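You operate a simulated robot arm through the tools that you are given. There is no shell and no other tool. Be economical: measure what you need, move in short steps, check, and stop when the job is done.

You run a simulated robot arm. Do the job below in one go: nothing can be reset, and whatever is moved stays where it is left.

TASK
Pack the plain grey tub on the top of the grey steel bench. At the end: the grey steel clip is in the plain grey tub; the grey pad is on the grey yellow-ended plate; the silver thick steel pin (marked "GO") is in the plain grey tub; the blue medium plug (marked "30") from the top of the grey steel bench stands on top of the brown sanding block; whatever was shut is shut again. Leave all else as you found it, and nothing knocked over.
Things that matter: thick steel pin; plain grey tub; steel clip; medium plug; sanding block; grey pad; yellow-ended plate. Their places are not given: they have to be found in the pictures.

The check looks at the end state, three seconds after you hand in, the way a careful person would. Anything else that was tipped, shoved, dropped, spilled or broken makes it a failure.

THE ROBOT
A 7-joint arm with a two-finger parallel gripper, fixed in place. Base frame: the origin is at the foot of the arm, x ahead of it, y to its left, z up; the work surface is at about z = 0.8. Lengths are in m, angles in degrees, forces in N, time in s.
With the tool pointing down near the work surface it reaches from about 0.3 to 0.7 m from the base axis. Its first joint turns from -66.0 to 66.0 degrees. Payload 1.57 kg.
Tool frame: the origin (TCP) lies between the finger pads and is the grasp point; the fingertips stand 0.03 m ahead of it; z points along the fingers, y is the line along which they close. The gripper opens to 0.11 m. The fingers are 0.024 m wide and 0.012 m thick; the gripper's body (0.048 by 0.112 m) begins 0.078 m behind the TCP.
Orientation is told as [roll, pitch, yaw] about the base's x, y, z axes, in that order, counted from this pose: with the fingers straight down and closing along the base's y, the tool's x points along the base's -x, its y along +y and its z along -z.

THE INTERFACE
- The arm moves only by the tool servo_tool. Its argument "deltas" is a list of rows, each a list of 3 entries, a list of its own where there are three numbers: the turn, a rotation vector about the tool's x, y, z in rad, then the shift along the tool's x, y, z in cm, then the opening, from 0 (shut) to 1 (fully open). In form: [[[wx, wy, wz], [x, y, z], claw], ...]. A call has 1 to 20 rows; each row is the pose to reach, as a shift and turn from the pose commanded when the call began, along the tool's axes at that moment. Rows are played at 5 a second. More than 0.05 m and 8.6 degrees between two rows, or a gripper value outside its range, and nothing of the call is played. A pose out of reach is approached as far as the arm can. The call stops where the force on the tool passes 40 N (or 10 N more than at its start, if that is more) or the arm is blocked; 0.2 s more then pass. Each finger travels about 0.108 m/s and halts on what it meets, pressing with about 29 N; the grip force reading is that of the motor and also rises with nothing between the fingers. The clock runs only during rows and for 0.2 s after the last one: add rows that repeat a pose to give the fingers time. It gives the time, the measured TCP pose, the force on the tool (base axes), the opening and the grip force at its end, in the units of the frame above (readings bear some noise).
- Cameras (640 x 400 px; columns grow to the right, rows downward): "scene" is fixed at [0.172, -0.404, 1.3952]; the picture's right is [0.66, -0.75, 0.00], its down [-0.49, -0.43, -0.76] and it looks along [0.57, 0.50, -0.65] (base axes); focal length 315 px, centre (320, 200). "wrist" rides on the gripper at [0.07, 0.016, -0.141] in the tool frame; the picture's right is [-0.23, 0.97, 0.00], its down [-0.86, -0.20, -0.48] and it looks along [-0.47, -0.11, 0.88] (tool axes); focal length 222 px, centre (320, 200).
- camera(camera): a new picture of that camera. No time passes.
- pixel_to_xyz(camera, pixels): for up to 12 pixels [column, row] of the newest picture of that camera ("zoom" is the newest enlarged one), the place [x, y, z] in the base frame of the surface seen there, good to about 0.002 m. No time passes.
- enlarge(camera, box): a new picture of the part [left, top, right, bottom] of that camera's present view, enlarged. No time passes.
- finish_job(): hands the job in; it is judged then, once.

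Keep the steps short. Do not move on a guess: measure, check each grasp and each placing, and mend mistakes. In all there are 80 turns and 54 pictures (those below and enlarged ones count). Leave the gripper open and the arm clear of the work at the hand-in unless told otherwise, and finish with a single line.

The tools are called after "Request:" by a JSON object that holds its "name" and its "arguments". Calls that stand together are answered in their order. servo_tool: Moves the arm, as the interface text tells. Its arguments: {"type":"object","properties":{"deltas":{"type":"array","items":{"type":"array"}}},"required":["deltas"]} The other tools are called the same way: camera (camera) takes a picture; pixel_to_xyz (camera, pixels) gives the place of the surface under pixels of a picture; enlarge (camera, box) takes an enlarged picture of a part of a camera's view; finish_job () hands the job in.

At the start:

```text
time: 0.0
ee_pos: [0.3064, 0.1552, 1.0847]
orientation: [0.0, 0.0, -0.1]
ft_force: [-0.6, -0.7, 0.4]
opening: 0.1101
grasp_force: 0.0
```

scene: 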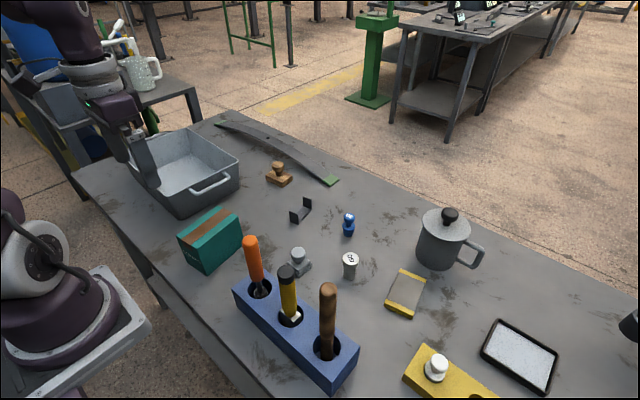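
wrist: 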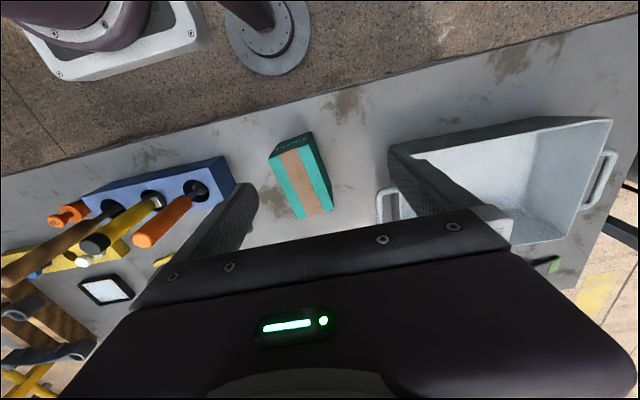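

I see the tub at the left, a clip near (301,210), a blue plug near (348,224), a pin near (350,265) and yellow-ended plates. I'll enlarge the middle and the right to identify them.

Request:
{"name": "enlarge", "arguments": {"camera": "scene", "box": [220, 140, 440, 290]}}

Request:
{"name": "enlarge", "arguments": {"camera": "scene", "box": [370, 200, 640, 400]}}

Request:
{"name": "enlarge", "arguments": {"camera": "scene", "box": [150, 100, 370, 400]}}

```text
2.67 times, centred on (330, 215) of scene
```

zoom: 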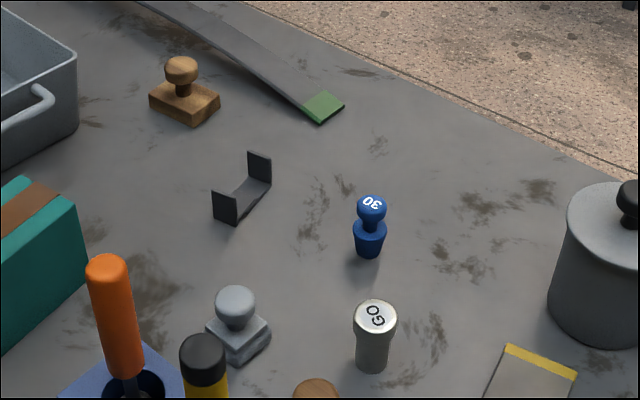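

```text
2.00 times, centred on (505, 300) of scene
```

zoom: 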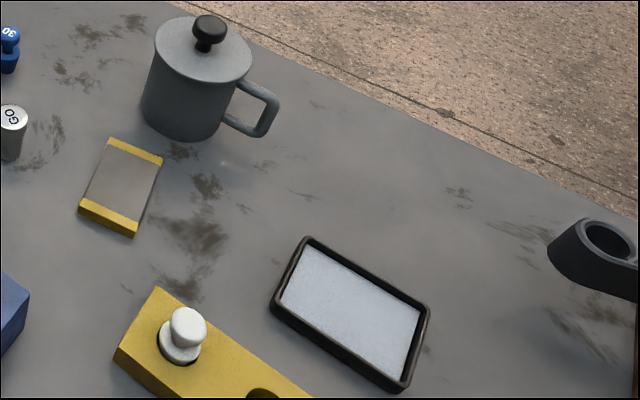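

```text
1.33 times, centred on (260, 250) of scene
```

zoom: 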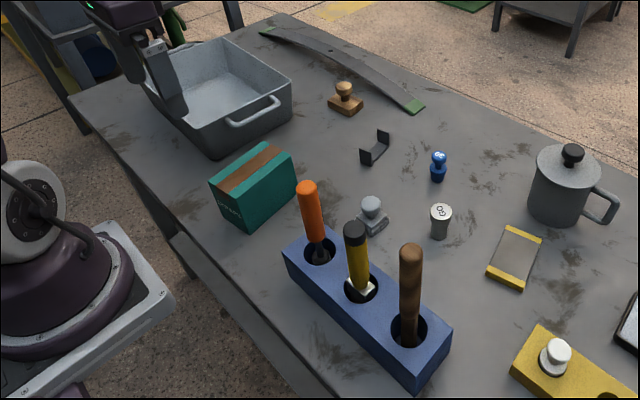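

I'll measure the candidates in the scene picture before moving.

Request:
{"name": "pixel_to_xyz", "arguments": {"camera": "scene", "pixels": [[278, 166], [276, 180], [301, 214], [348, 217], [349, 257], [298, 253], [406, 293], [450, 213], [437, 361], [520, 355], [205, 170], [225, 228]]}}

Request:
{"name": "pixel_to_xyz", "arguments": {"camera": "scene", "pixels": [[450, 235], [480, 258], [270, 290], [335, 360], [630, 325], [400, 272], [424, 280], [388, 307], [410, 316], [336, 181], [160, 205], [240, 165]]}}

```text
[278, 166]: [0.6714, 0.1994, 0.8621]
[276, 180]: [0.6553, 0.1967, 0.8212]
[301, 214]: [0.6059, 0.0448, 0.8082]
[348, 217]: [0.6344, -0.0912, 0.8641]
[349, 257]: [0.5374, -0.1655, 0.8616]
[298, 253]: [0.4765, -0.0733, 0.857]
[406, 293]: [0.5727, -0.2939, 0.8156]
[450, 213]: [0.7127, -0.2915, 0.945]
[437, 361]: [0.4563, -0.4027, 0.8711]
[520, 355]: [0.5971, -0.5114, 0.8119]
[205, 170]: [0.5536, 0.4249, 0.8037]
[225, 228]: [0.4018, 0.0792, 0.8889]
```

```text
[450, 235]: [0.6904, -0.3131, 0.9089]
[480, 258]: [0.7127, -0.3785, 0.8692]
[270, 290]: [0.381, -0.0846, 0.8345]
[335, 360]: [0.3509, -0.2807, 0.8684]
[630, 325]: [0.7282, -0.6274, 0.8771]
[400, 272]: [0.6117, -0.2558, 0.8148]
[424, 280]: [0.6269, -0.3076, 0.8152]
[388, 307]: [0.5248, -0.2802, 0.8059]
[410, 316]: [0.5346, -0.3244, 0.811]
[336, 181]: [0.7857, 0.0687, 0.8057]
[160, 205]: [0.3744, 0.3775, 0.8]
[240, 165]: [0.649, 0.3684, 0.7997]
```

The two knobbed blocks (brown at about (0.66,0.20), grey at about (0.47,-0.07)) need a closer look, and the right end of the bench is unseen. I'll rise and move the wrist over the middle to look down.

Request:
{"name": "servo_tool", "arguments": {"deltas": [[[0, 0, 0], [0, 0, -4], 1], [[0, 0, 0], [-4, -2, -8], 1], [[0, 0, 0], [-7, -5, -9], 1], [[0, 0, 0], [-10, -8, -9], 1], [[0, 0, 0], [-13, -11, -9], 1], [[0, 0, 0], [-14, -15, -9], 1], [[0, 0, 0], [-14, -15, -9], 1]]}}

Request:
{"name": "camera", "arguments": {"camera": "wrist"}}

```text
refused: row 2 steps farther than a row can; nothing moved
```

```text
48 pictures are left
```

wrist: 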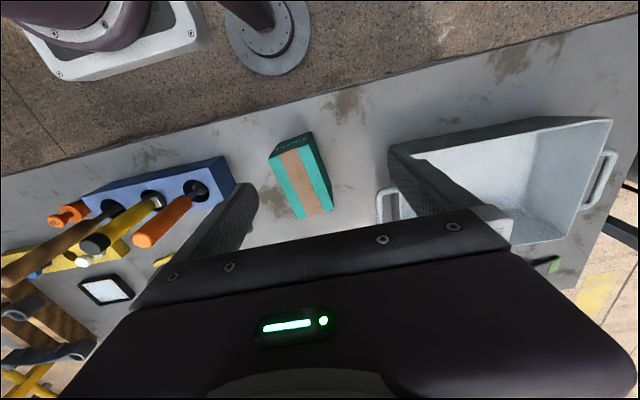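

That step was too long; I'll use smaller ones.

Request:
{"name": "servo_tool", "arguments": {"deltas": [[[0, 0, 0], [0, 0, -4], 1], [[0, 0, 0], [-3, -1, -7], 1], [[0, 0, 0], [-6, -4, -9], 1], [[0, 0, 0], [-9, -7, -9], 1], [[0, 0, 0], [-12, -10, -9], 1], [[0, 0, 0], [-15, -13, -9], 1], [[0, 0, 0], [-18, -16, -9], 1], [[0, 0, 0], [-21, -19, -9], 1], [[0, 0, 0], [-24, -22, -9], 1], [[0, 0, 0], [-27, -25, -9], 1], [[0, 0, 0], [-27, -25, -9], 1]]}}

Request:
{"name": "camera", "arguments": {"camera": "wrist"}}

Request:
{"name": "camera", "arguments": {"camera": "scene"}}

```text
time: 2.4
ee_pos: [0.5791, -0.0971, 1.1764]
orientation: [0.0, 0.0, 0.0]
ft_force: [0.5, 0.8, 0.3]
opening: 0.11
grasp_force: 0.1
```

```text
47 pictures are left
```

wrist: 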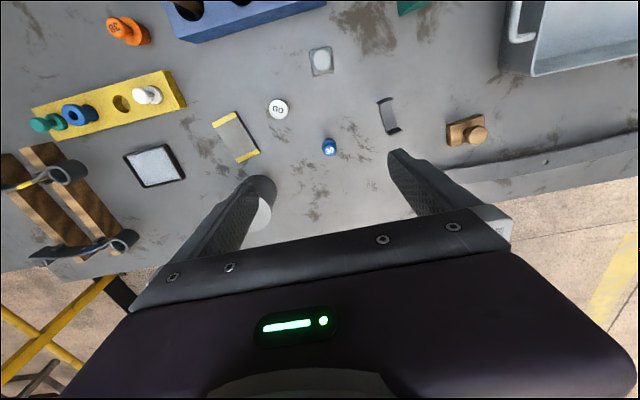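

```text
46 pictures are left
```

scene: 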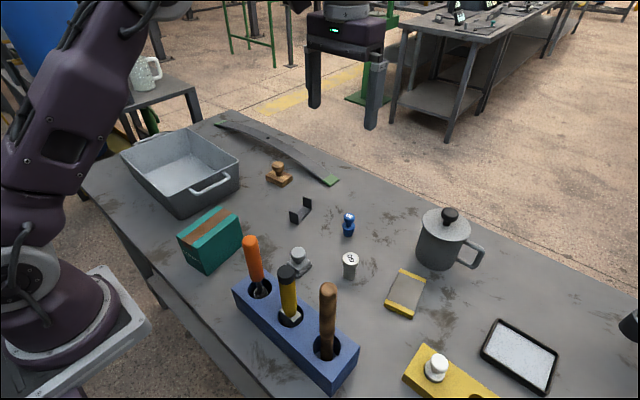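

A yellow rack holds a second blue plug, and there are brown slats with clamps at the far left. I'll enlarge the left side of this view.

Request:
{"name": "enlarge", "arguments": {"camera": "wrist", "box": [0, 0, 280, 270]}}

Request:
{"name": "enlarge", "arguments": {"camera": "wrist", "box": [260, 30, 500, 180]}}

```text
1.48 times, centred on (140, 135) of wrist
```

zoom: 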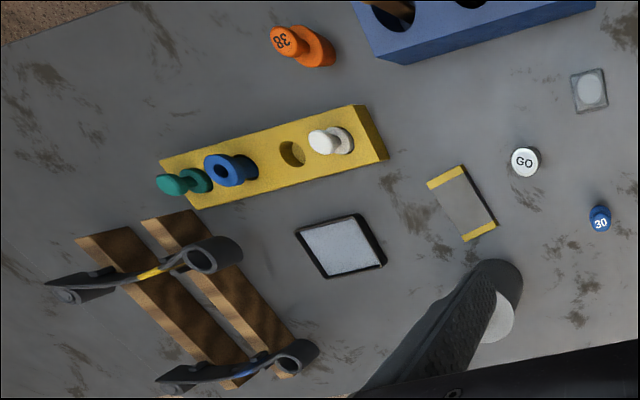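

```text
2.67 times, centred on (380, 105) of wrist
```

zoom: 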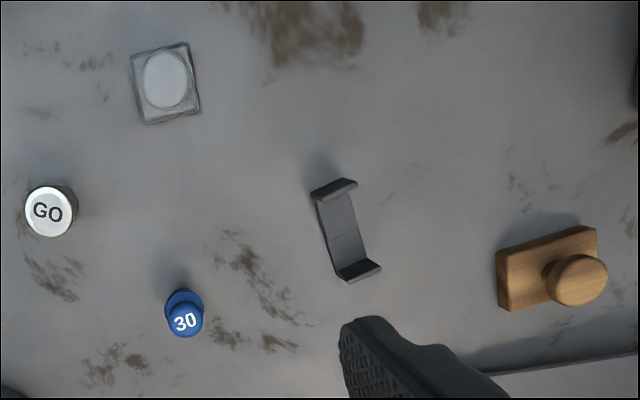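

I'll check the knob tops and the teal box at close range.

Request:
{"name": "enlarge", "arguments": {"camera": "scene", "box": [255, 150, 305, 190]}}

Request:
{"name": "pixel_to_xyz", "arguments": {"camera": "zoom", "pixels": [[300, 165], [270, 170], [330, 170], [300, 140], [300, 200], [240, 290], [320, 360], [395, 300], [300, 320], [330, 250], [240, 275], [160, 230]]}}

Request:
{"name": "enlarge", "arguments": {"camera": "scene", "box": [170, 190, 320, 290]}}

```text
10.00 times, centred on (280, 170) of scene
```

zoom: 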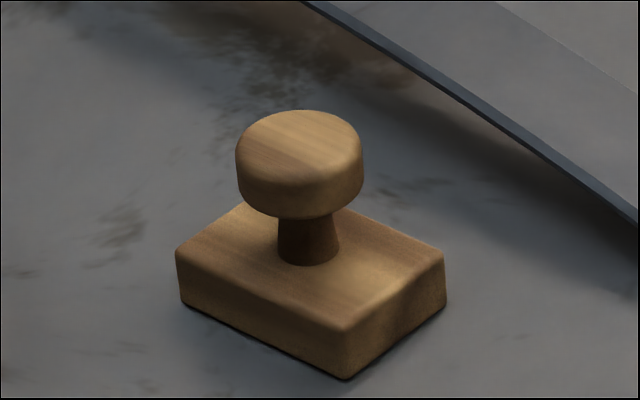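

```text
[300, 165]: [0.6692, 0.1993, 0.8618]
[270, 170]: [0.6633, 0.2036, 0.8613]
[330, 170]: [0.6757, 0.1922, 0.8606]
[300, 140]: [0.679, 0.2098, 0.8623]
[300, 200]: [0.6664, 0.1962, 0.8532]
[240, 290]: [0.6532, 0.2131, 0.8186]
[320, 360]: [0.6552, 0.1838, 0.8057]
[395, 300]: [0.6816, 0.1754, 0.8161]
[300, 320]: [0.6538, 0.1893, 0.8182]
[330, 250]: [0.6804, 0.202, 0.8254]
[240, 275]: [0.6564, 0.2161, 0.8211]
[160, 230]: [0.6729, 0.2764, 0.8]
```

```text
4.00 times, centred on (245, 240) of scene
```

zoom: 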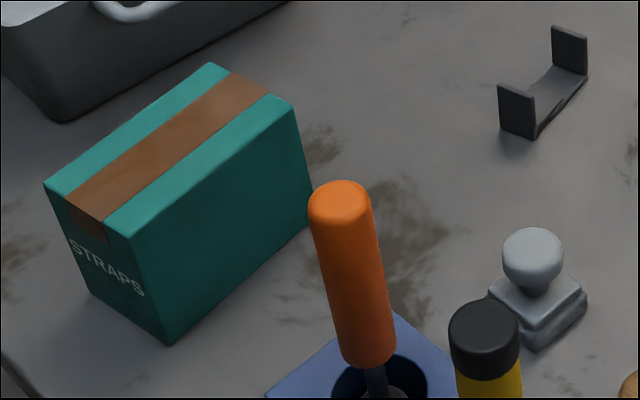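

The brown sanding block has a flat round knob top at z≈0.862, about 3 cm wide, so the plug can stand there. Next I'll measure the clip, pin and pad closely in the scene view.

Request:
{"name": "enlarge", "arguments": {"camera": "scene", "box": [276, 180, 376, 290]}}

Request:
{"name": "enlarge", "arguments": {"camera": "wrist", "box": [260, 30, 420, 170]}}

```text
3.64 times, centred on (326, 235) of scene
```

zoom: 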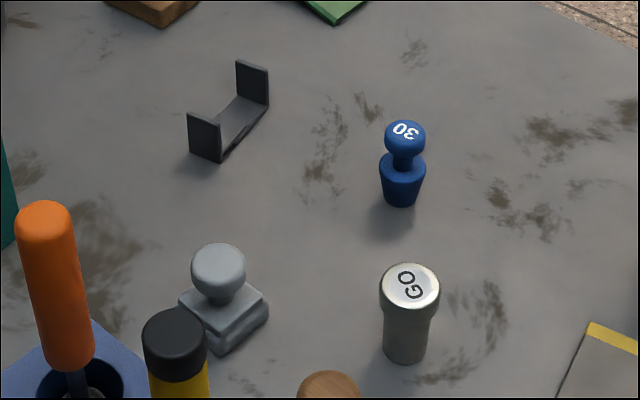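

```text
2.86 times, centred on (340, 100) of wrist
```

zoom: 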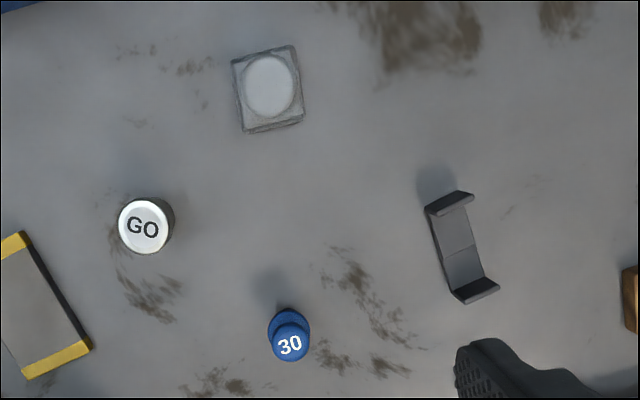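

Request:
{"name": "pixel_to_xyz", "arguments": {"camera": "zoom", "pixels": [[428, 211], [472, 196], [450, 203], [463, 300], [497, 287], [480, 294], [447, 250], [475, 245], [145, 226], [268, 87], [290, 345], [290, 322]]}}

Request:
{"name": "pixel_to_xyz", "arguments": {"camera": "zoom", "pixels": [[235, 66], [292, 48], [301, 117], [246, 131], [120, 226], [168, 226], [145, 200], [145, 252], [245, 85], [292, 85], [268, 60], [268, 112]]}}

Request:
{"name": "pixel_to_xyz", "arguments": {"camera": "wrist", "pixels": [[214, 125], [235, 112], [259, 152], [240, 163], [236, 138], [225, 125], [249, 150], [522, 40], [560, 50], [625, 10], [500, 68], [535, 76]]}}

```text
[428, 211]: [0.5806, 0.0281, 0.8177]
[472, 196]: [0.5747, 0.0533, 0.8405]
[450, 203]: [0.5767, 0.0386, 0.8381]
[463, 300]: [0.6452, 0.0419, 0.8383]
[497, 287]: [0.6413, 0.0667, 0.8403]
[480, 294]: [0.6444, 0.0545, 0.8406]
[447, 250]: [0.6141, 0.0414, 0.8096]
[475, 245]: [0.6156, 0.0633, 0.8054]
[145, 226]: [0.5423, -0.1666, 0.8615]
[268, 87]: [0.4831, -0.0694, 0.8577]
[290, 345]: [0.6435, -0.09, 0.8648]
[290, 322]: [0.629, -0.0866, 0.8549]
```

```text
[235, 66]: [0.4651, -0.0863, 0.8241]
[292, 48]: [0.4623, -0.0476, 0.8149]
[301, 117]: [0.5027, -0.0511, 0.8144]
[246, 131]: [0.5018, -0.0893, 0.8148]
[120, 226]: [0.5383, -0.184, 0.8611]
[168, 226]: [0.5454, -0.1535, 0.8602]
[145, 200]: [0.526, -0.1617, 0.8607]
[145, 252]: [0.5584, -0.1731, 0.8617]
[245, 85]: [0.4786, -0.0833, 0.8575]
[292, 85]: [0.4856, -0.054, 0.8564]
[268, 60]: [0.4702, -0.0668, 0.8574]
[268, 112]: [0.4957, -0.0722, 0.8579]
```

```text
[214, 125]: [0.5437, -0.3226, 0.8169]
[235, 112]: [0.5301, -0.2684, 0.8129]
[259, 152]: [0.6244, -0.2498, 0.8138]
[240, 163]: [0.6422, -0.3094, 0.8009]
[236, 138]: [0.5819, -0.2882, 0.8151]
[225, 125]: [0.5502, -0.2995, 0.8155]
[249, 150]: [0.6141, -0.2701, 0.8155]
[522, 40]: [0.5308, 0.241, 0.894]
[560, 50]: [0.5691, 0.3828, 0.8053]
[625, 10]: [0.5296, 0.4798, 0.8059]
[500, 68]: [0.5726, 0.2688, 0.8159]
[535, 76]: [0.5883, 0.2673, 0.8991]
```

Clip: centre (0.610, 0.0475), long axis about 12° off base x, 7 cm long, 4 cm high. Pin top (0.542,-0.168,0.861). Now I'll measure the tub's rim and floor in the scene picture.

Request:
{"name": "enlarge", "arguments": {"camera": "scene", "box": [110, 115, 250, 225]}}

Request:
{"name": "pixel_to_xyz", "arguments": {"camera": "scene", "pixels": [[122, 152], [187, 129], [239, 164], [176, 190], [185, 170], [165, 175], [200, 160], [190, 155], [220, 168], [150, 165], [180, 180], [208, 172]]}}

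```text
3.64 times, centred on (180, 170) of scene
```

zoom: 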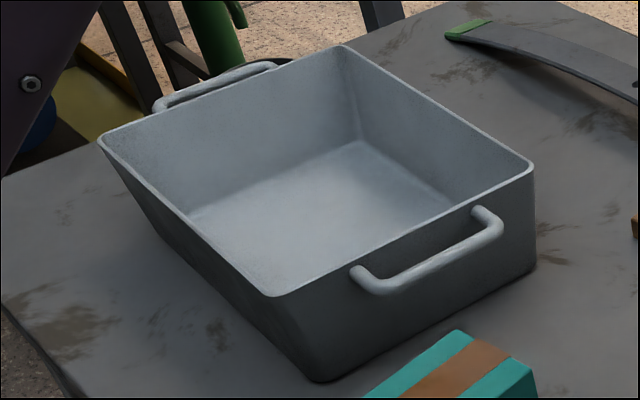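

```text
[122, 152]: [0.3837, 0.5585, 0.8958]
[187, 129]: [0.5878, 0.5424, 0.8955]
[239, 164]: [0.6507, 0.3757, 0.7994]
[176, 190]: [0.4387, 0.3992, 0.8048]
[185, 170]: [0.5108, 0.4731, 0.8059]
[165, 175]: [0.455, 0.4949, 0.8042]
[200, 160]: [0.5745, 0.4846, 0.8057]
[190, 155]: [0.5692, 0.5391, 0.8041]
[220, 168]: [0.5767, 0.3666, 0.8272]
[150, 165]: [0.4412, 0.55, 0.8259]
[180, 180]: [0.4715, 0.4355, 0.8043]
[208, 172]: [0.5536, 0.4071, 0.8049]
```

The tub's inside runs about x 0.40–0.58 and y 0.30–0.54, with its rim at z≈0.896. I'll now hover over the clip at (0.610, 0.0475, 0.95), turned 78° so the fingers close along it.

Request:
{"name": "servo_tool", "arguments": {"deltas": [[[0, 0, 0.136], [-0.3, 1.45, 2.2], 1], [[0, 0, 0.272], [-0.6, 2.9, 4.4], 1], [[0, 0, 0.408], [-0.9, 4.35, 6.6], 1], [[0, 0, 0.544], [-1.2, 5.8, 8.8], 1], [[0, 0, 0.68], [-1.5, 7.2, 11], 1], [[0, 0, 0.816], [-1.8, 8.7, 13.2], 1], [[0, 0, 0.952], [-2.1, 10.1, 15.5], 1], [[0, 0, 1.088], [-2.5, 11.6, 17.8], 1], [[0, 0, 1.224], [-2.8, 13, 20.2], 1], [[0, 0, 1.361], [-3.1, 14.45, 22.6], 1], [[0, 0, 1.361], [-3.1, 14.45, 22.6], 1]]}}

Request:
{"name": "camera", "arguments": {"camera": "wrist"}}

```text
time: 4.8
ee_pos: [0.6095, 0.0511, 0.9486]
orientation: [0.0, 0.1, -78.1]
ft_force: [0.0, 0.4, -0.5]
opening: 0.11
grasp_force: 0.0
```

```text
38 pictures are left
```

wrist: 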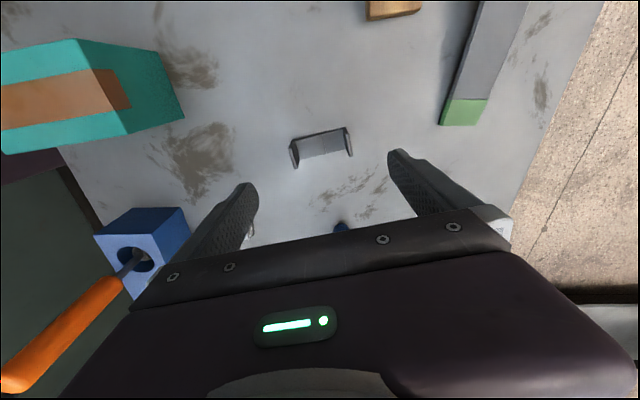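

Request:
{"name": "pixel_to_xyz", "arguments": {"camera": "wrist", "pixels": [[290, 146], [347, 128], [292, 150], [350, 135], [320, 140], [297, 158]]}}

```text
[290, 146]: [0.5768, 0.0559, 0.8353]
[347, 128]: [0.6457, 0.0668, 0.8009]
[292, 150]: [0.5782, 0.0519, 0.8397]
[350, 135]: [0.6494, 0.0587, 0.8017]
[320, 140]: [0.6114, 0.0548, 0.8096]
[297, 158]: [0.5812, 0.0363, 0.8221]
```

The clip's centre reads (0.611, 0.048), so I'll correct by 3 mm, descend to z 0.838 and close.

Request:
{"name": "servo_tool", "arguments": {"deltas": [[[0, 0, 0], [-0.3, 0, 3], 1], [[0, 0, 0], [-0.3, 0, 6], 1], [[0, 0, 0], [-0.3, 0, 9], 1], [[0, 0, 0], [-0.3, 0, 11], 1], [[0, 0, 0], [-0.3, 0, 11], 1], [[0, 0, 0], [-0.3, 0, 11], 0.6], [[0, 0, 0], [-0.3, 0, 11], 0.4], [[0, 0, 0], [-0.3, 0, 11], 0.4], [[0, 0, 0], [-0.3, 0, 11], 0.4]]}}

```text
time: 6.8
ee_pos: [0.6085, 0.0482, 0.8398]
orientation: [-0.1, -0.1, -78.1]
ft_force: [-0.3, -0.1, -0.2]
opening: 0.051
grasp_force: 29.3
```

The opening is 5.1 cm, less than the 7 cm I expected. I'll look before lifting.

Request:
{"name": "enlarge", "arguments": {"camera": "wrist", "box": [200, 100, 440, 250]}}

Request:
{"name": "enlarge", "arguments": {"camera": "scene", "box": [250, 130, 370, 250]}}

```text
2.67 times, centred on (320, 175) of wrist
```

zoom: 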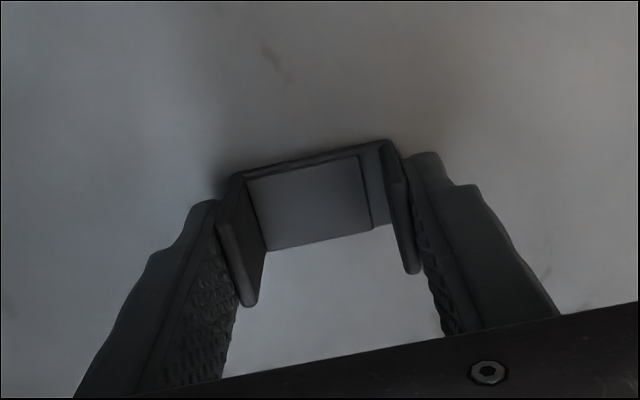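

```text
3.33 times, centred on (310, 190) of scene
```

zoom: 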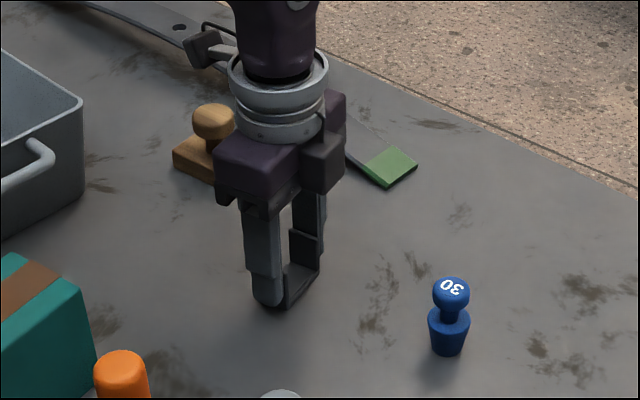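

The clip seems springy and got squeezed. I'll ease the opening to 0.6 to see whether it springs back, and look.

Request:
{"name": "servo_tool", "arguments": {"deltas": [[[0, 0, 0], [0, 0, 0], 0.5], [[0, 0, 0], [0, 0, 0], 0.6], [[0, 0, 0], [0, 0, 0], 0.6], [[0, 0, 0], [0, 0, 0], 0.6]]}}

Request:
{"name": "enlarge", "arguments": {"camera": "wrist", "box": [200, 100, 440, 250]}}

```text
time: 7.8
ee_pos: [0.608, 0.048, 0.8399]
orientation: [0.0, -0.1, -78.0]
ft_force: [-0.4, 0.2, -0.1]
opening: 0.0661
grasp_force: 0.0
```

```text
2.67 times, centred on (320, 175) of wrist
```

zoom: 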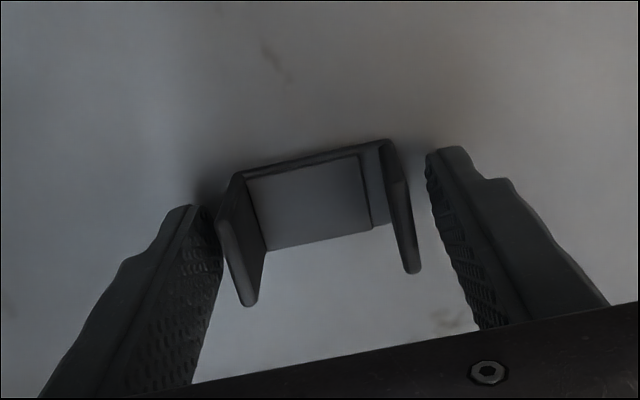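

Request:
{"name": "pixel_to_xyz", "arguments": {"camera": "zoom", "pixels": [[222, 225], [248, 300], [410, 265], [388, 150], [310, 205], [240, 178], [235, 265], [400, 215]]}}

Request:
{"name": "enlarge", "arguments": {"camera": "scene", "box": [280, 190, 320, 230]}}

```text
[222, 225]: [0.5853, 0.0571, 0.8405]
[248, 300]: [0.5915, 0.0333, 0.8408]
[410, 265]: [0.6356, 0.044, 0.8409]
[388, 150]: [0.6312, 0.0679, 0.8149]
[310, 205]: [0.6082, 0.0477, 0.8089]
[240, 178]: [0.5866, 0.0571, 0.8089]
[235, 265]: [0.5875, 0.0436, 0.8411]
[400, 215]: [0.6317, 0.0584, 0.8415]
```

```text
10.00 times, centred on (300, 210) of scene
```

zoom: 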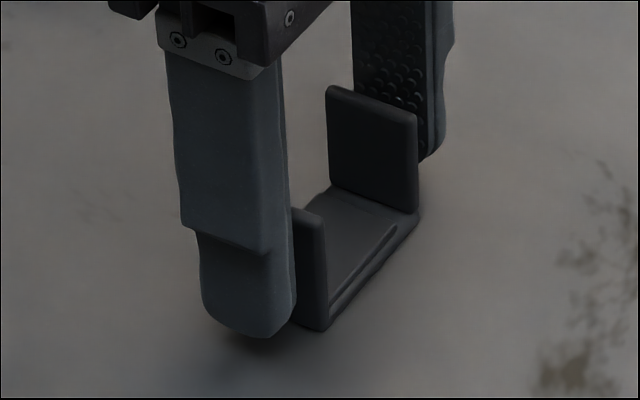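

The web's overlap line has moved, so the clip is telescopic and I shortened it from about 7 cm to 5 cm. I'll undo that: lift, close the fingers, go between the uprights, and spread them gently back to the first length.

Request:
{"name": "servo_tool", "arguments": {"deltas": [[[0, 0, 0], [0, 0, 0], 0.8], [[0, 0, 0], [0, 0, -3], 0.8], [[0, 0, 0], [0, 0, -6], 0.4], [[0, 0, 0], [0.0, 0.25, -6], 0], [[0, 0, 0], [0.0, 0.25, -6], 0], [[0, 0, 0], [0.0, 0.25, -6], 0]]}}

Request:
{"name": "enlarge", "arguments": {"camera": "wrist", "box": [240, 90, 400, 190]}}

Request:
{"name": "pixel_to_xyz", "arguments": {"camera": "wrist", "pixels": [[320, 150]]}}

```text
time: 9.2
ee_pos: [0.611, 0.0477, 0.9007]
orientation: [0.0, 0.0, -78.0]
ft_force: [0.2, 0.7, 1.0]
opening: 0.0
grasp_force: 21.4
```

```text
4.00 times, centred on (320, 140) of wrist
```

zoom: 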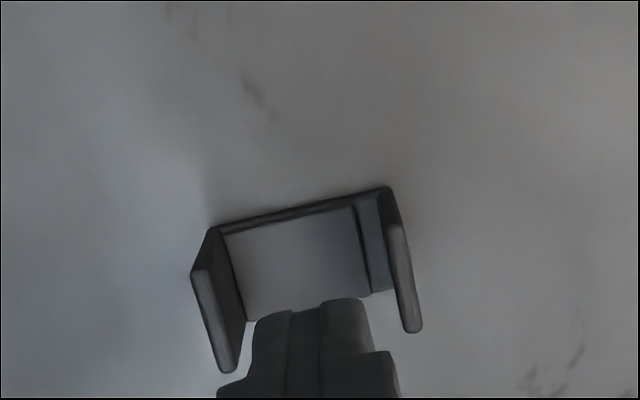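

```text
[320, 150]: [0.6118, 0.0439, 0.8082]
```

Request:
{"name": "pixel_to_xyz", "arguments": {"camera": "zoom", "pixels": [[196, 277], [228, 367], [393, 230], [416, 325], [212, 320], [405, 280], [215, 300], [398, 290]]}}

```text
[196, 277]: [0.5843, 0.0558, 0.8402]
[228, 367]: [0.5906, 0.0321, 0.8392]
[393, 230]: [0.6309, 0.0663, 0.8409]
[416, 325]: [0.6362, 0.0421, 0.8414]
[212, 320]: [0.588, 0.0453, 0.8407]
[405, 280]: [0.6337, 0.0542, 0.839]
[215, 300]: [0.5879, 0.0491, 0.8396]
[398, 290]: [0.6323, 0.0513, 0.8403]
```

The gap is symmetric about (0.6105, 0.049) and the fingers fit inside. I'll descend so the tips are at 0.816, above the web at 0.809, and open slowly to about 0.036.

Request:
{"name": "servo_tool", "arguments": {"deltas": [[[0, 0, 0], [0.1, 0, 2], 0], [[0, 0, 0], [0.1, 0, 4], 0], [[0, 0, 0], [0.1, 0, 5.4], 0], [[0, 0, 0], [0.1, 0, 5.4], 0], [[0, 0, 0], [0.1, 0, 5.4], 0.1], [[0, 0, 0], [0.1, 0, 5.4], 0.2], [[0, 0, 0], [0.1, 0, 5.4], 0.28], [[0, 0, 0], [0.1, 0, 5.4], 0.33], [[0, 0, 0], [0.1, 0, 5.4], 0.33], [[0, 0, 0], [0.1, 0, 5.4], 0.33]]}}

Request:
{"name": "enlarge", "arguments": {"camera": "wrist", "box": [220, 100, 420, 230]}}

```text
time: 11.4
ee_pos: [0.6122, 0.0489, 0.8453]
orientation: [0.0, 0.0, -77.9]
ft_force: [0.1, -0.3, -1.1]
opening: 0.0206
grasp_force: 0.0
```

```text
3.08 times, centred on (320, 165) of wrist
```

zoom: 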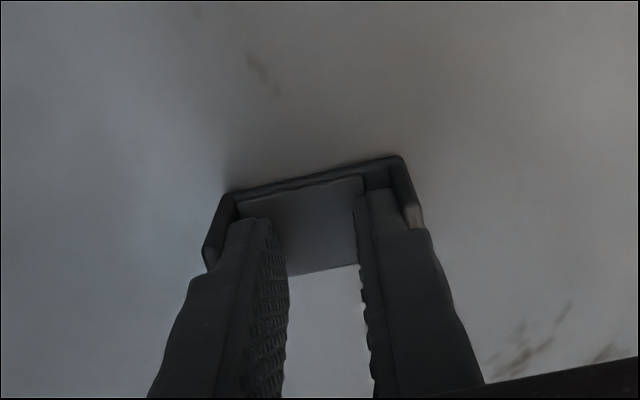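

The fingers stopped at the present inner width (opening 2.06 cm). I'll press outward a little longer, with a target capped at the original length.

Request:
{"name": "servo_tool", "arguments": {"deltas": [[[0, 0, 0], [0, 0, 0], 0.36], [[0, 0, 0], [0, 0, 0], 0.39], [[0, 0, 0], [0, 0, 0], 0.39], [[0, 0, 0], [0, 0, 0], 0.39], [[0, 0, 0], [0, 0, 0], 0.39], [[0, 0, 0], [0, 0, 0], 0.39], [[0, 0, 0], [0, 0, 0], 0.39], [[0, 0, 0], [0, 0, 0], 0.39]]}}

```text
time: 13.2
ee_pos: [0.6119, 0.0487, 0.8458]
orientation: [-0.1, 0.0, -78.0]
ft_force: [0.8, 0.2, -0.8]
opening: 0.0287
grasp_force: 0.1
```

It is sliding back (2.87 cm now). I'll keep the same gentle push.

Request:
{"name": "servo_tool", "arguments": {"deltas": [[[0, 0, 0], [0, 0, 0], 0.39], [[0, 0, 0], [0, 0, 0], 0.39], [[0, 0, 0], [0, 0, 0], 0.39], [[0, 0, 0], [0, 0, 0], 0.39], [[0, 0, 0], [0, 0, 0], 0.39], [[0, 0, 0], [0, 0, 0], 0.39], [[0, 0, 0], [0, 0, 0], 0.39], [[0, 0, 0], [0, 0, 0], 0.39]]}}

Request:
{"name": "enlarge", "arguments": {"camera": "wrist", "box": [220, 100, 420, 230]}}

```text
time: 15.0
ee_pos: [0.6111, 0.0487, 0.846]
orientation: [0.0, 0.1, -78.0]
ft_force: [-0.5, -0.3, 0.9]
opening: 0.0293
grasp_force: 0.0
```

```text
3.08 times, centred on (320, 165) of wrist
```

zoom: 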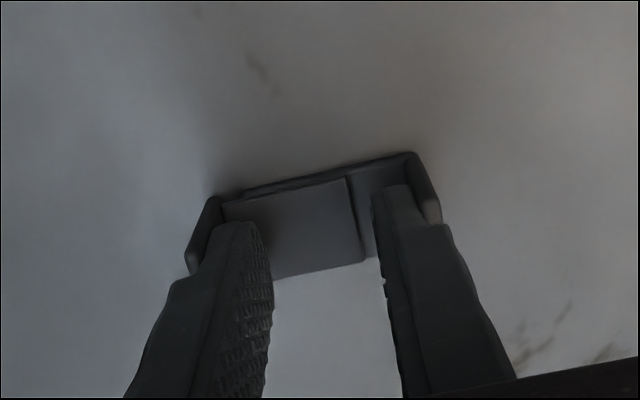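

It works: friction stops it about 1.4 cm short of the commanded opening. By that measure the original length is an opening of about 0.040, so I'll raise the command in small steps.

Request:
{"name": "servo_tool", "arguments": {"deltas": [[[0, 0, 0], [0, 0, 0], 0.41], [[0, 0, 0], [0, 0, 0], 0.43], [[0, 0, 0], [0, 0, 0], 0.45], [[0, 0, 0], [0, 0, 0], 0.45], [[0, 0, 0], [0, 0, 0], 0.45], [[0, 0, 0], [0, 0, 0], 0.45], [[0, 0, 0], [0, 0, 0], 0.45]]}}

```text
time: 16.6
ee_pos: [0.6112, 0.0496, 0.8455]
orientation: [-0.1, 0.0, -78.0]
ft_force: [0.4, 0.0, -0.4]
opening: 0.0342
grasp_force: 0.1
```

Request:
{"name": "servo_tool", "arguments": {"deltas": [[[0, 0, 0], [0, 0, 0], 0.46], [[0, 0, 0], [0, 0, 0], 0.48], [[0, 0, 0], [0, 0, 0], 0.5], [[0, 0, 0], [0, 0, 0], 0.5], [[0, 0, 0], [0, 0, 0], 0.5], [[0, 0, 0], [0, 0, 0], 0.5], [[0, 0, 0], [0, 0, 0], 0.5]]}}

Request:
{"name": "enlarge", "arguments": {"camera": "wrist", "box": [220, 100, 420, 230]}}

```text
time: 18.2
ee_pos: [0.6114, 0.0496, 0.8464]
orientation: [-0.1, 0.0, -78.0]
ft_force: [-0.7, 0.2, 1.4]
opening: 0.0395
grasp_force: 0.0
```

```text
3.08 times, centred on (320, 165) of wrist
```

zoom: 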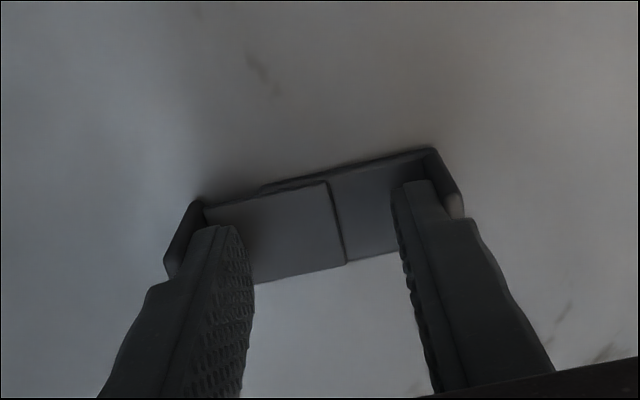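

The overlap line is back near the middle, as at the start. I'll relax the fingers, lift out, turn 90°, and hover to grip the clip across its 2.6 cm width instead.

Request:
{"name": "servo_tool", "arguments": {"deltas": [[[0, 0, 0], [0, 0, 0], 0.3], [[0, 0, 0], [0, 0, 0], 0.25], [[0, 0, 0], [0, 0, -2.5], 0.25], [[0, 0, 0], [0, 0, -5], 0.25], [[0, 0, 0], [0, 0, -7.5], 0.25], [[0, 0, -0.143], [0, 0, -8], 0.4], [[0, 0, -0.286], [0, 0, -8], 0.5], [[0, 0, -0.429], [0, 0, -8], 0.6], [[0, 0, -0.571], [0, 0, -8], 0.6], [[0, 0, -0.714], [0, 0, -8], 0.6], [[0, 0, -0.857], [0, 0, -8], 0.6], [[0, 0, -1.0], [0, 0, -8], 0.6], [[0, 0, -1.143], [0, 0, -8], 0.6], [[0, 0, -1.286], [0, 0, -8], 0.6], [[0, 0, -1.429], [0, 0, -8], 0.6], [[0, 0, -1.571], [0, 0, -8], 0.6], [[0, 0, -1.571], [0, 0, -8], 0.6]]}}

Request:
{"name": "enlarge", "arguments": {"camera": "wrist", "box": [240, 90, 400, 190]}}

```text
time: 21.8
ee_pos: [0.6103, 0.0508, 0.9238]
orientation: [0.0, 0.0, 12.1]
ft_force: [0.4, -0.8, -0.2]
opening: 0.0657
grasp_force: 0.1
```

```text
4.00 times, centred on (320, 140) of wrist
```

zoom: 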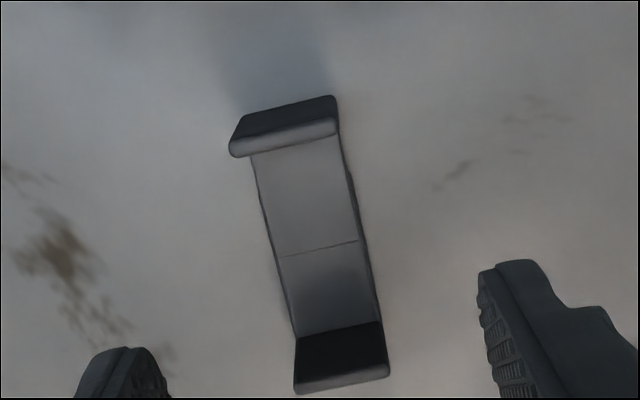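

Request:
{"name": "pixel_to_xyz", "arguments": {"camera": "zoom", "pixels": [[237, 150], [334, 128], [285, 140], [300, 388], [384, 372], [342, 380], [262, 180], [350, 180], [285, 290], [370, 280], [310, 200], [320, 270]]}}

```text
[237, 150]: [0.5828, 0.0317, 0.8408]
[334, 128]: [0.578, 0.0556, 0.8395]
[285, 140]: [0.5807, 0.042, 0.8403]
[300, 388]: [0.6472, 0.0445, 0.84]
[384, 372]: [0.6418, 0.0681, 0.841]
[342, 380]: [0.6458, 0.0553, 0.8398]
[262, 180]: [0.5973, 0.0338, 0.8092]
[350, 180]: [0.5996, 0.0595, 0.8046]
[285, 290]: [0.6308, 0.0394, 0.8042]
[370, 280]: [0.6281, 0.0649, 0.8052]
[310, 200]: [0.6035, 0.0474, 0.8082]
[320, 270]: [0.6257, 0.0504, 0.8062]
```

The clip is back to 6.6 cm between uprights. I'll grip it across at the near upright (TCP (0.588, 0.045, 0.834)).

Request:
{"name": "servo_tool", "arguments": {"deltas": [[[0, 0, 0], [2.3, 0, 3], 0.6], [[0, 0, 0], [2.3, 0, 6], 0.6], [[0, 0, 0], [2.3, 0, 8.5], 0.6], [[0, 0, 0], [2.3, 0, 9], 0.6], [[0, 0, 0], [2.3, 0, 9], 0.4], [[0, 0, 0], [2.3, 0, 9], 0.25], [[0, 0, 0], [2.3, 0, 9], 0.1], [[0, 0, 0], [2.3, 0, 9], 0.1], [[0, 0, 0], [2.3, 0, 9], 0.1]]}}

Request:
{"name": "enlarge", "arguments": {"camera": "wrist", "box": [220, 90, 420, 230]}}

```text
time: 23.8
ee_pos: [0.5891, 0.0441, 0.8362]
orientation: [-0.1, -0.1, 12.1]
ft_force: [-0.3, 0.7, 0.0]
opening: 0.0275
grasp_force: 28.6
```

```text
2.86 times, centred on (320, 160) of wrist
```

zoom: 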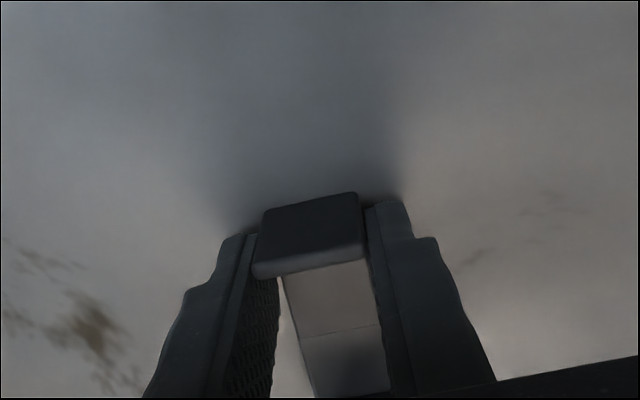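

Held across its width at 2.75 cm. I'll lift it 15 cm and carry it over the tub to (0.46, 0.42).

Request:
{"name": "servo_tool", "arguments": {"deltas": [[[0, 0, 0], [0, 0, -2], 0.1], [[0, 0, 0], [0, 0, -5], 0.1], [[0, 0, 0], [0, 0, -8.5], 0.1], [[0, 0, 0], [0, 0, -12], 0.1], [[0, 0, 0], [0, 0, -15], 0.1], [[0, 0, 0], [0.5, 3.9, -15], 0.1], [[0, 0, 0], [1, 7.8, -15], 0.1], [[0, 0, 0], [1.5, 11.8, -15], 0.1], [[0, 0, 0], [2, 15.7, -15], 0.1], [[0, 0, 0], [2.4, 19.6, -15], 0.1], [[0, 0, 0], [2.8, 23.6, -15], 0.1], [[0, 0, 0], [3.3, 27.5, -15], 0.1], [[0, 0, 0], [3.8, 31.5, -15], 0.1], [[0, 0, 0], [4.2, 35.4, -15], 0.1], [[0, 0, 0], [4.7, 39.3, -15], 0.1], [[0, 0, 0], [4.7, 39.3, -15], 0.1]]}}

Request:
{"name": "camera", "arguments": {"camera": "scene"}}

Request:
{"name": "camera", "arguments": {"camera": "wrist"}}

```text
time: 27.2
ee_pos: [0.4628, 0.42, 0.9842]
orientation: [0.0, -0.1, 12.1]
ft_force: [-0.7, 0.4, -0.6]
opening: 0.011
grasp_force: 0.0
```

```text
27 pictures are left
```

scene: 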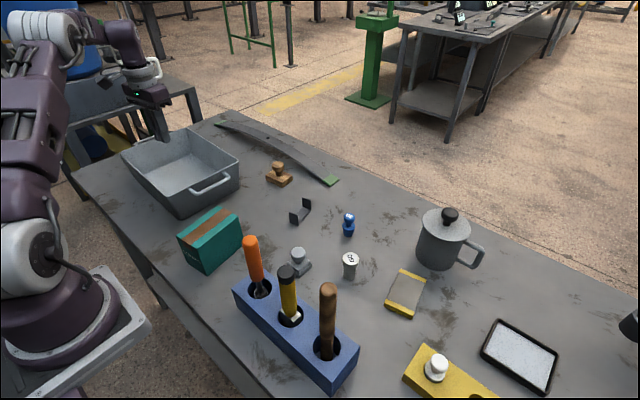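

```text
26 pictures are left
```

wrist: 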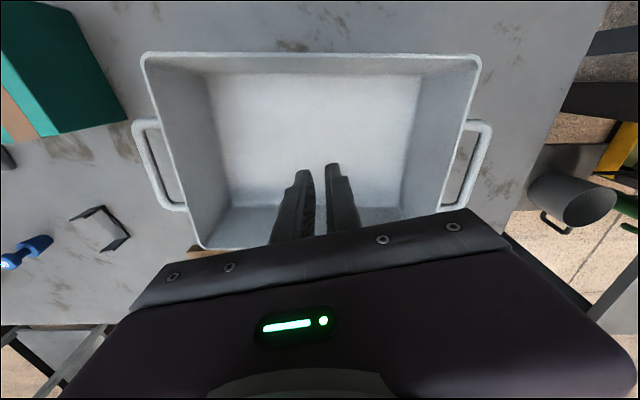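

The clip slipped out on the lift and is still standing at its old place, so edge friction isn't enough. I'll return and grip one upright by its flat faces instead, with one finger inside and one outside. First I'll hover above the near upright and look.

Request:
{"name": "servo_tool", "arguments": {"deltas": [[[0, 0, -0.0], [-0.3, -3.5, 0], 0.1], [[0, 0, 0.143], [-0.6, -7, 0], 0.1], [[0, 0, 0.286], [-0.9, -10.5, 0], 0.2], [[0, 0, 0.429], [-1.2, -14, 0], 0.3], [[0, 0, 0.571], [-1.6, -17.5, 0], 0.4], [[0, 0, 0.714], [-1.9, -21, 0], 0.42], [[0, 0, 0.857], [-2.3, -24.5, 0], 0.42], [[0, 0, 1.0], [-2.6, -28, 0], 0.42], [[0, 0, 1.143], [-3, -31.5, 1], 0.42], [[0, 0, 1.286], [-3.3, -35, 3], 0.42], [[0, 0, 1.429], [-3.6, -38, 5], 0.42], [[0, 0, 1.571], [-3.7, -39.3, 6], 0.42], [[0, 0, 1.571], [-3.7, -39.3, 6], 0.42]]}}

Request:
{"name": "enlarge", "arguments": {"camera": "wrist", "box": [240, 90, 400, 190]}}

Request:
{"name": "pixel_to_xyz", "arguments": {"camera": "wrist", "pixels": [[320, 140]]}}

```text
time: 30.0
ee_pos: [0.5776, 0.0434, 0.9255]
orientation: [0.0, 0.0, -78.1]
ft_force: [-0.1, -0.9, 0.5]
opening: 0.0464
grasp_force: 0.1
```

```text
4.00 times, centred on (320, 140) of wrist
```

zoom: 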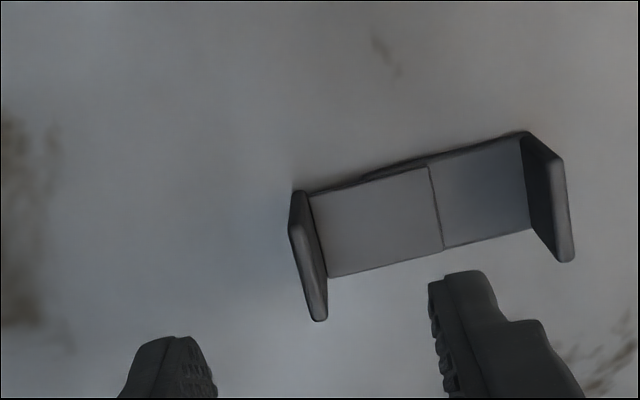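

```text
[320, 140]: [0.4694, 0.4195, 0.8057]
```

Request:
{"name": "pixel_to_xyz", "arguments": {"camera": "zoom", "pixels": [[294, 230], [318, 315], [305, 270], [562, 165], [570, 255], [567, 210], [300, 200], [380, 220], [480, 200]]}}

```text
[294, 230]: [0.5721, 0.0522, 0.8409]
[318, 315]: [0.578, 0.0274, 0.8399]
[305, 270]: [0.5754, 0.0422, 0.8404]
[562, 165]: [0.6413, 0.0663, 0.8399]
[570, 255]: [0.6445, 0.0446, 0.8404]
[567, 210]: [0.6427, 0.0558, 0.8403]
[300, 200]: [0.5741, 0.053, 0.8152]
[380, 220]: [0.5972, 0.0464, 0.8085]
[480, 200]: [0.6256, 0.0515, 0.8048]
```

Now I'll centre on the near upright at (0.5753, 0.040), descend to z 0.8425 with the tips above the web, and close on the plate.

Request:
{"name": "servo_tool", "arguments": {"deltas": [[[0, 0, 0], [-0.3, -0.3, 3], 0.42], [[0, 0, 0], [-0.3, -0.3, 6], 0.42], [[0, 0, 0], [-0.3, -0.3, 8.3], 0.42], [[0, 0, 0], [-0.3, -0.3, 8.3], 0.42], [[0, 0, 0], [-0.3, -0.3, 8.3], 0.2], [[0, 0, 0], [-0.3, -0.3, 8.3], 0.05], [[0, 0, 0], [-0.3, -0.3, 8.3], 0], [[0, 0, 0], [-0.3, -0.3, 8.3], 0], [[0, 0, 0], [-0.3, -0.3, 8.3], 0]]}}

Request:
{"name": "servo_tool", "arguments": {"deltas": [[[0, 0, 0], [0, 0, -1], 0], [[0, 0, 0], [0, 0, -3], 0], [[0, 0, 0], [0, 0, -5], 0], [[0, 0, 0], [0, 0, -5], 0]]}}

Request:
{"name": "enlarge", "arguments": {"camera": "scene", "box": [250, 130, 370, 250]}}

```text
time: 32.0
ee_pos: [0.5753, 0.0379, 0.8406]
orientation: [0.1, 0.1, -78.0]
ft_force: [-0.1, -0.2, 0.3]
opening: 0.0039
grasp_force: 24.2
```

```text
time: 33.0
ee_pos: [0.5762, 0.0389, 0.8909]
orientation: [0.1, 0.0, -78.0]
ft_force: [-0.4, 0.1, -0.5]
opening: 0.0041
grasp_force: 25.0
```

```text
3.33 times, centred on (310, 190) of scene
```

zoom: 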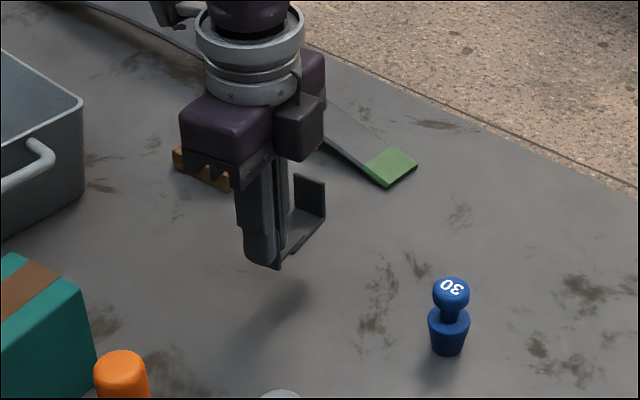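

Lifted, with the whole clip hanging level. Now I'll raise it to 0.99 and carry it to (0.44, 0.42) over the tub.

Request:
{"name": "servo_tool", "arguments": {"deltas": [[[0, 0, 0], [0, 0, -3.5], 0], [[0, 0, 0], [0, 0, -7], 0], [[0, 0, 0], [0, 0, -10], 0], [[0, 0, 0], [4, -0.5, -10], 0], [[0, 0, 0], [8, -1, -10], 0], [[0, 0, 0], [12, -1.6, -10], 0], [[0, 0, 0], [16, -2.1, -10], 0], [[0, 0, 0], [20, -2.7, -10], 0], [[0, 0, 0], [24, -3.2, -10], 0], [[0, 0, 0], [28, -3.7, -10], 0], [[0, 0, 0], [32, -4.3, -10], 0], [[0, 0, 0], [36, -4.8, -10], 0], [[0, 0, 0], [40.1, -5.4, -10], 0], [[0, 0, 0], [40.1, -5.4, -10], 0]]}}

Request:
{"name": "camera", "arguments": {"camera": "wrist"}}

```text
time: 36.0
ee_pos: [0.4404, 0.4202, 0.9934]
orientation: [-0.1, -0.1, -78.0]
ft_force: [-0.2, -0.1, -1.4]
opening: 0.0041
grasp_force: 24.9
```

```text
23 pictures are left
```

wrist: 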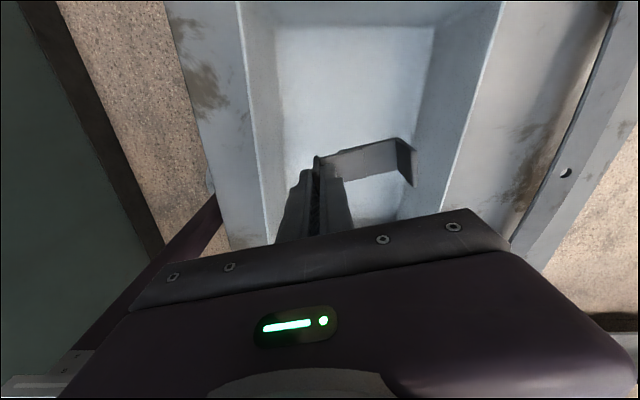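

Request:
{"name": "pixel_to_xyz", "arguments": {"camera": "wrist", "pixels": [[285, 160], [292, 100], [420, 120], [412, 160], [412, 175], [318, 158]]}}

```text
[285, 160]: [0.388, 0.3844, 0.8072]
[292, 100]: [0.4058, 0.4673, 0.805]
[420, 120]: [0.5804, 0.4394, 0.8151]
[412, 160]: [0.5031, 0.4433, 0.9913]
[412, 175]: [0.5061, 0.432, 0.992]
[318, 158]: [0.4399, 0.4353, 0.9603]
```

The floor spans x≈0.39–0.575, so it fits. I'll shift 1 cm towards +x, lower to TCP z 0.848, open a little, check and withdraw.

Request:
{"name": "servo_tool", "arguments": {"deltas": [[[0, 0, 0], [-0.2, 1, 3.5], 0], [[0, 0, 0], [-0.2, 1, 7], 0], [[0, 0, 0], [-0.2, 1, 10.5], 0], [[0, 0, 0], [-0.2, 1, 13], 0], [[0, 0, 0], [-0.2, 1, 14.5], 0], [[0, 0, 0], [-0.2, 1, 14.5], 0], [[0, 0, 0], [-0.2, 1, 14.5], 0.15], [[0, 0, 0], [-0.2, 1, 14.5], 0.25], [[0, 0, 0], [-0.2, 1, 14.5], 0.25], [[0, 0, 0], [-0.2, 1, 11], 0.25], [[0, 0, 0], [-0.2, 1, 7], 0.25], [[0, 0, 0], [-0.2, 1, 3], 0.25], [[0, 0, 0], [-0.2, 1, -1], 0.25], [[0, 0, 0], [-0.2, 1, -1], 0.25]]}}

Request:
{"name": "enlarge", "arguments": {"camera": "wrist", "box": [200, 0, 520, 220]}}

```text
time: 39.0
ee_pos: [0.4483, 0.4195, 1.0022]
orientation: [-0.1, 0.1, -78.0]
ft_force: [0.0, 0.0, 0.5]
opening: 0.0276
grasp_force: 0.1
```

```text
1.82 times, centred on (360, 110) of wrist
```

zoom: 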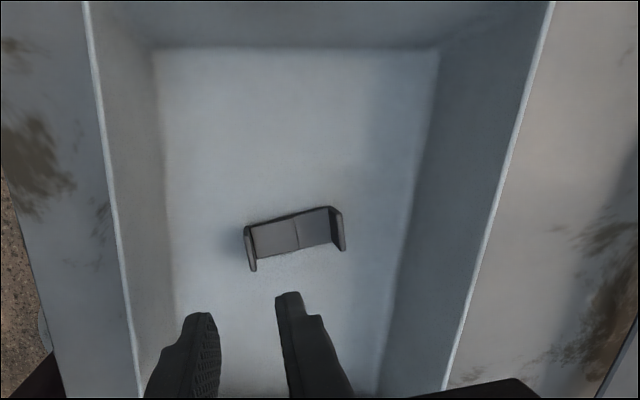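

The clip stands in the tub. Next is the pin at (0.542,-0.168). I'll check the handle heights in the rack and re-measure the pin from the scene picture.

Request:
{"name": "pixel_to_xyz", "arguments": {"camera": "scene", "pixels": [[250, 240], [287, 270], [328, 288], [350, 258], [345, 258], [355, 258], [450, 212]]}}

```text
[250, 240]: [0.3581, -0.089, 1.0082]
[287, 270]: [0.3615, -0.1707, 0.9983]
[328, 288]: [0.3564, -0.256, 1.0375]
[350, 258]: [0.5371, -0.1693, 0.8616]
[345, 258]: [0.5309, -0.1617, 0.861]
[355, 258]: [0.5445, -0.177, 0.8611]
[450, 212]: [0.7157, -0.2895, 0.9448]
```

Handles reach only z 1.04 at x≈0.36, so they are clear of my path. I'll move over the pin at (0.542,-0.168) at z≈0.94, keeping the yaw.

Request:
{"name": "servo_tool", "arguments": {"deltas": [[[0, 0, 0], [-4.5, -0.2, -1], 0.25], [[0, 0, 0], [-9, -0.4, -1], 0.4], [[0, 0, 0], [-13.5, -0.7, -1], 0.5], [[0, 0, 0], [-18, -0.9, -1], 0.6], [[0, 0, 0], [-22.5, -1.1, -1], 0.6], [[0, 0, 0], [-27, -1.4, -1], 0.6], [[0, 0, 0], [-31.5, -1.6, -1], 0.6], [[0, 0, 0], [-36, -1.8, -1], 0.6], [[0, 0, 0], [-40.5, -2.1, -1], 0.6], [[0, 0, 0], [-45, -2.3, -1], 0.6], [[0, 0, 0], [-49.5, -2.5, 0], 0.6], [[0, 0, 0], [-54, -2.8, 2], 0.6], [[0, 0, 0], [-58, -3, 4], 0.6], [[0, 0, 0], [-59.5, -3, 6], 0.6], [[0, 0, 0], [-59.5, -3, 6], 0.6]]}}

Request:
{"name": "camera", "arguments": {"camera": "wrist"}}

```text
time: 42.2
ee_pos: [0.542, -0.1679, 0.9398]
orientation: [0.0, 0.0, -77.9]
ft_force: [0.0, -0.5, 0.2]
opening: 0.0662
grasp_force: 0.0
```

```text
21 pictures are left
```

wrist: 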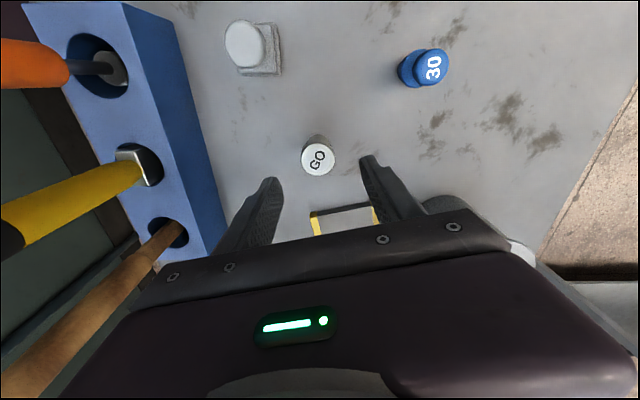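

Request:
{"name": "pixel_to_xyz", "arguments": {"camera": "wrist", "pixels": [[318, 159], [304, 159], [333, 159], [318, 147], [318, 174], [246, 44], [228, 44], [263, 44], [246, 25], [246, 65], [433, 68], [420, 70]]}}

```text
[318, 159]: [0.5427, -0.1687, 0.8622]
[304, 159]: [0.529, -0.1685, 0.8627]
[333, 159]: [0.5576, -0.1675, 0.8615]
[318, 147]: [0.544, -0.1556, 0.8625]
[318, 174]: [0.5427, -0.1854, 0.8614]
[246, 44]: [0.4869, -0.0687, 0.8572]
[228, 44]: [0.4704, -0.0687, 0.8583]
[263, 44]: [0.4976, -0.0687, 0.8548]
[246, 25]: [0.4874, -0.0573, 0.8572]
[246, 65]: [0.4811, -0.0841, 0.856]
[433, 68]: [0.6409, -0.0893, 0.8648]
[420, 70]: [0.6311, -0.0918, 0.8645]
```

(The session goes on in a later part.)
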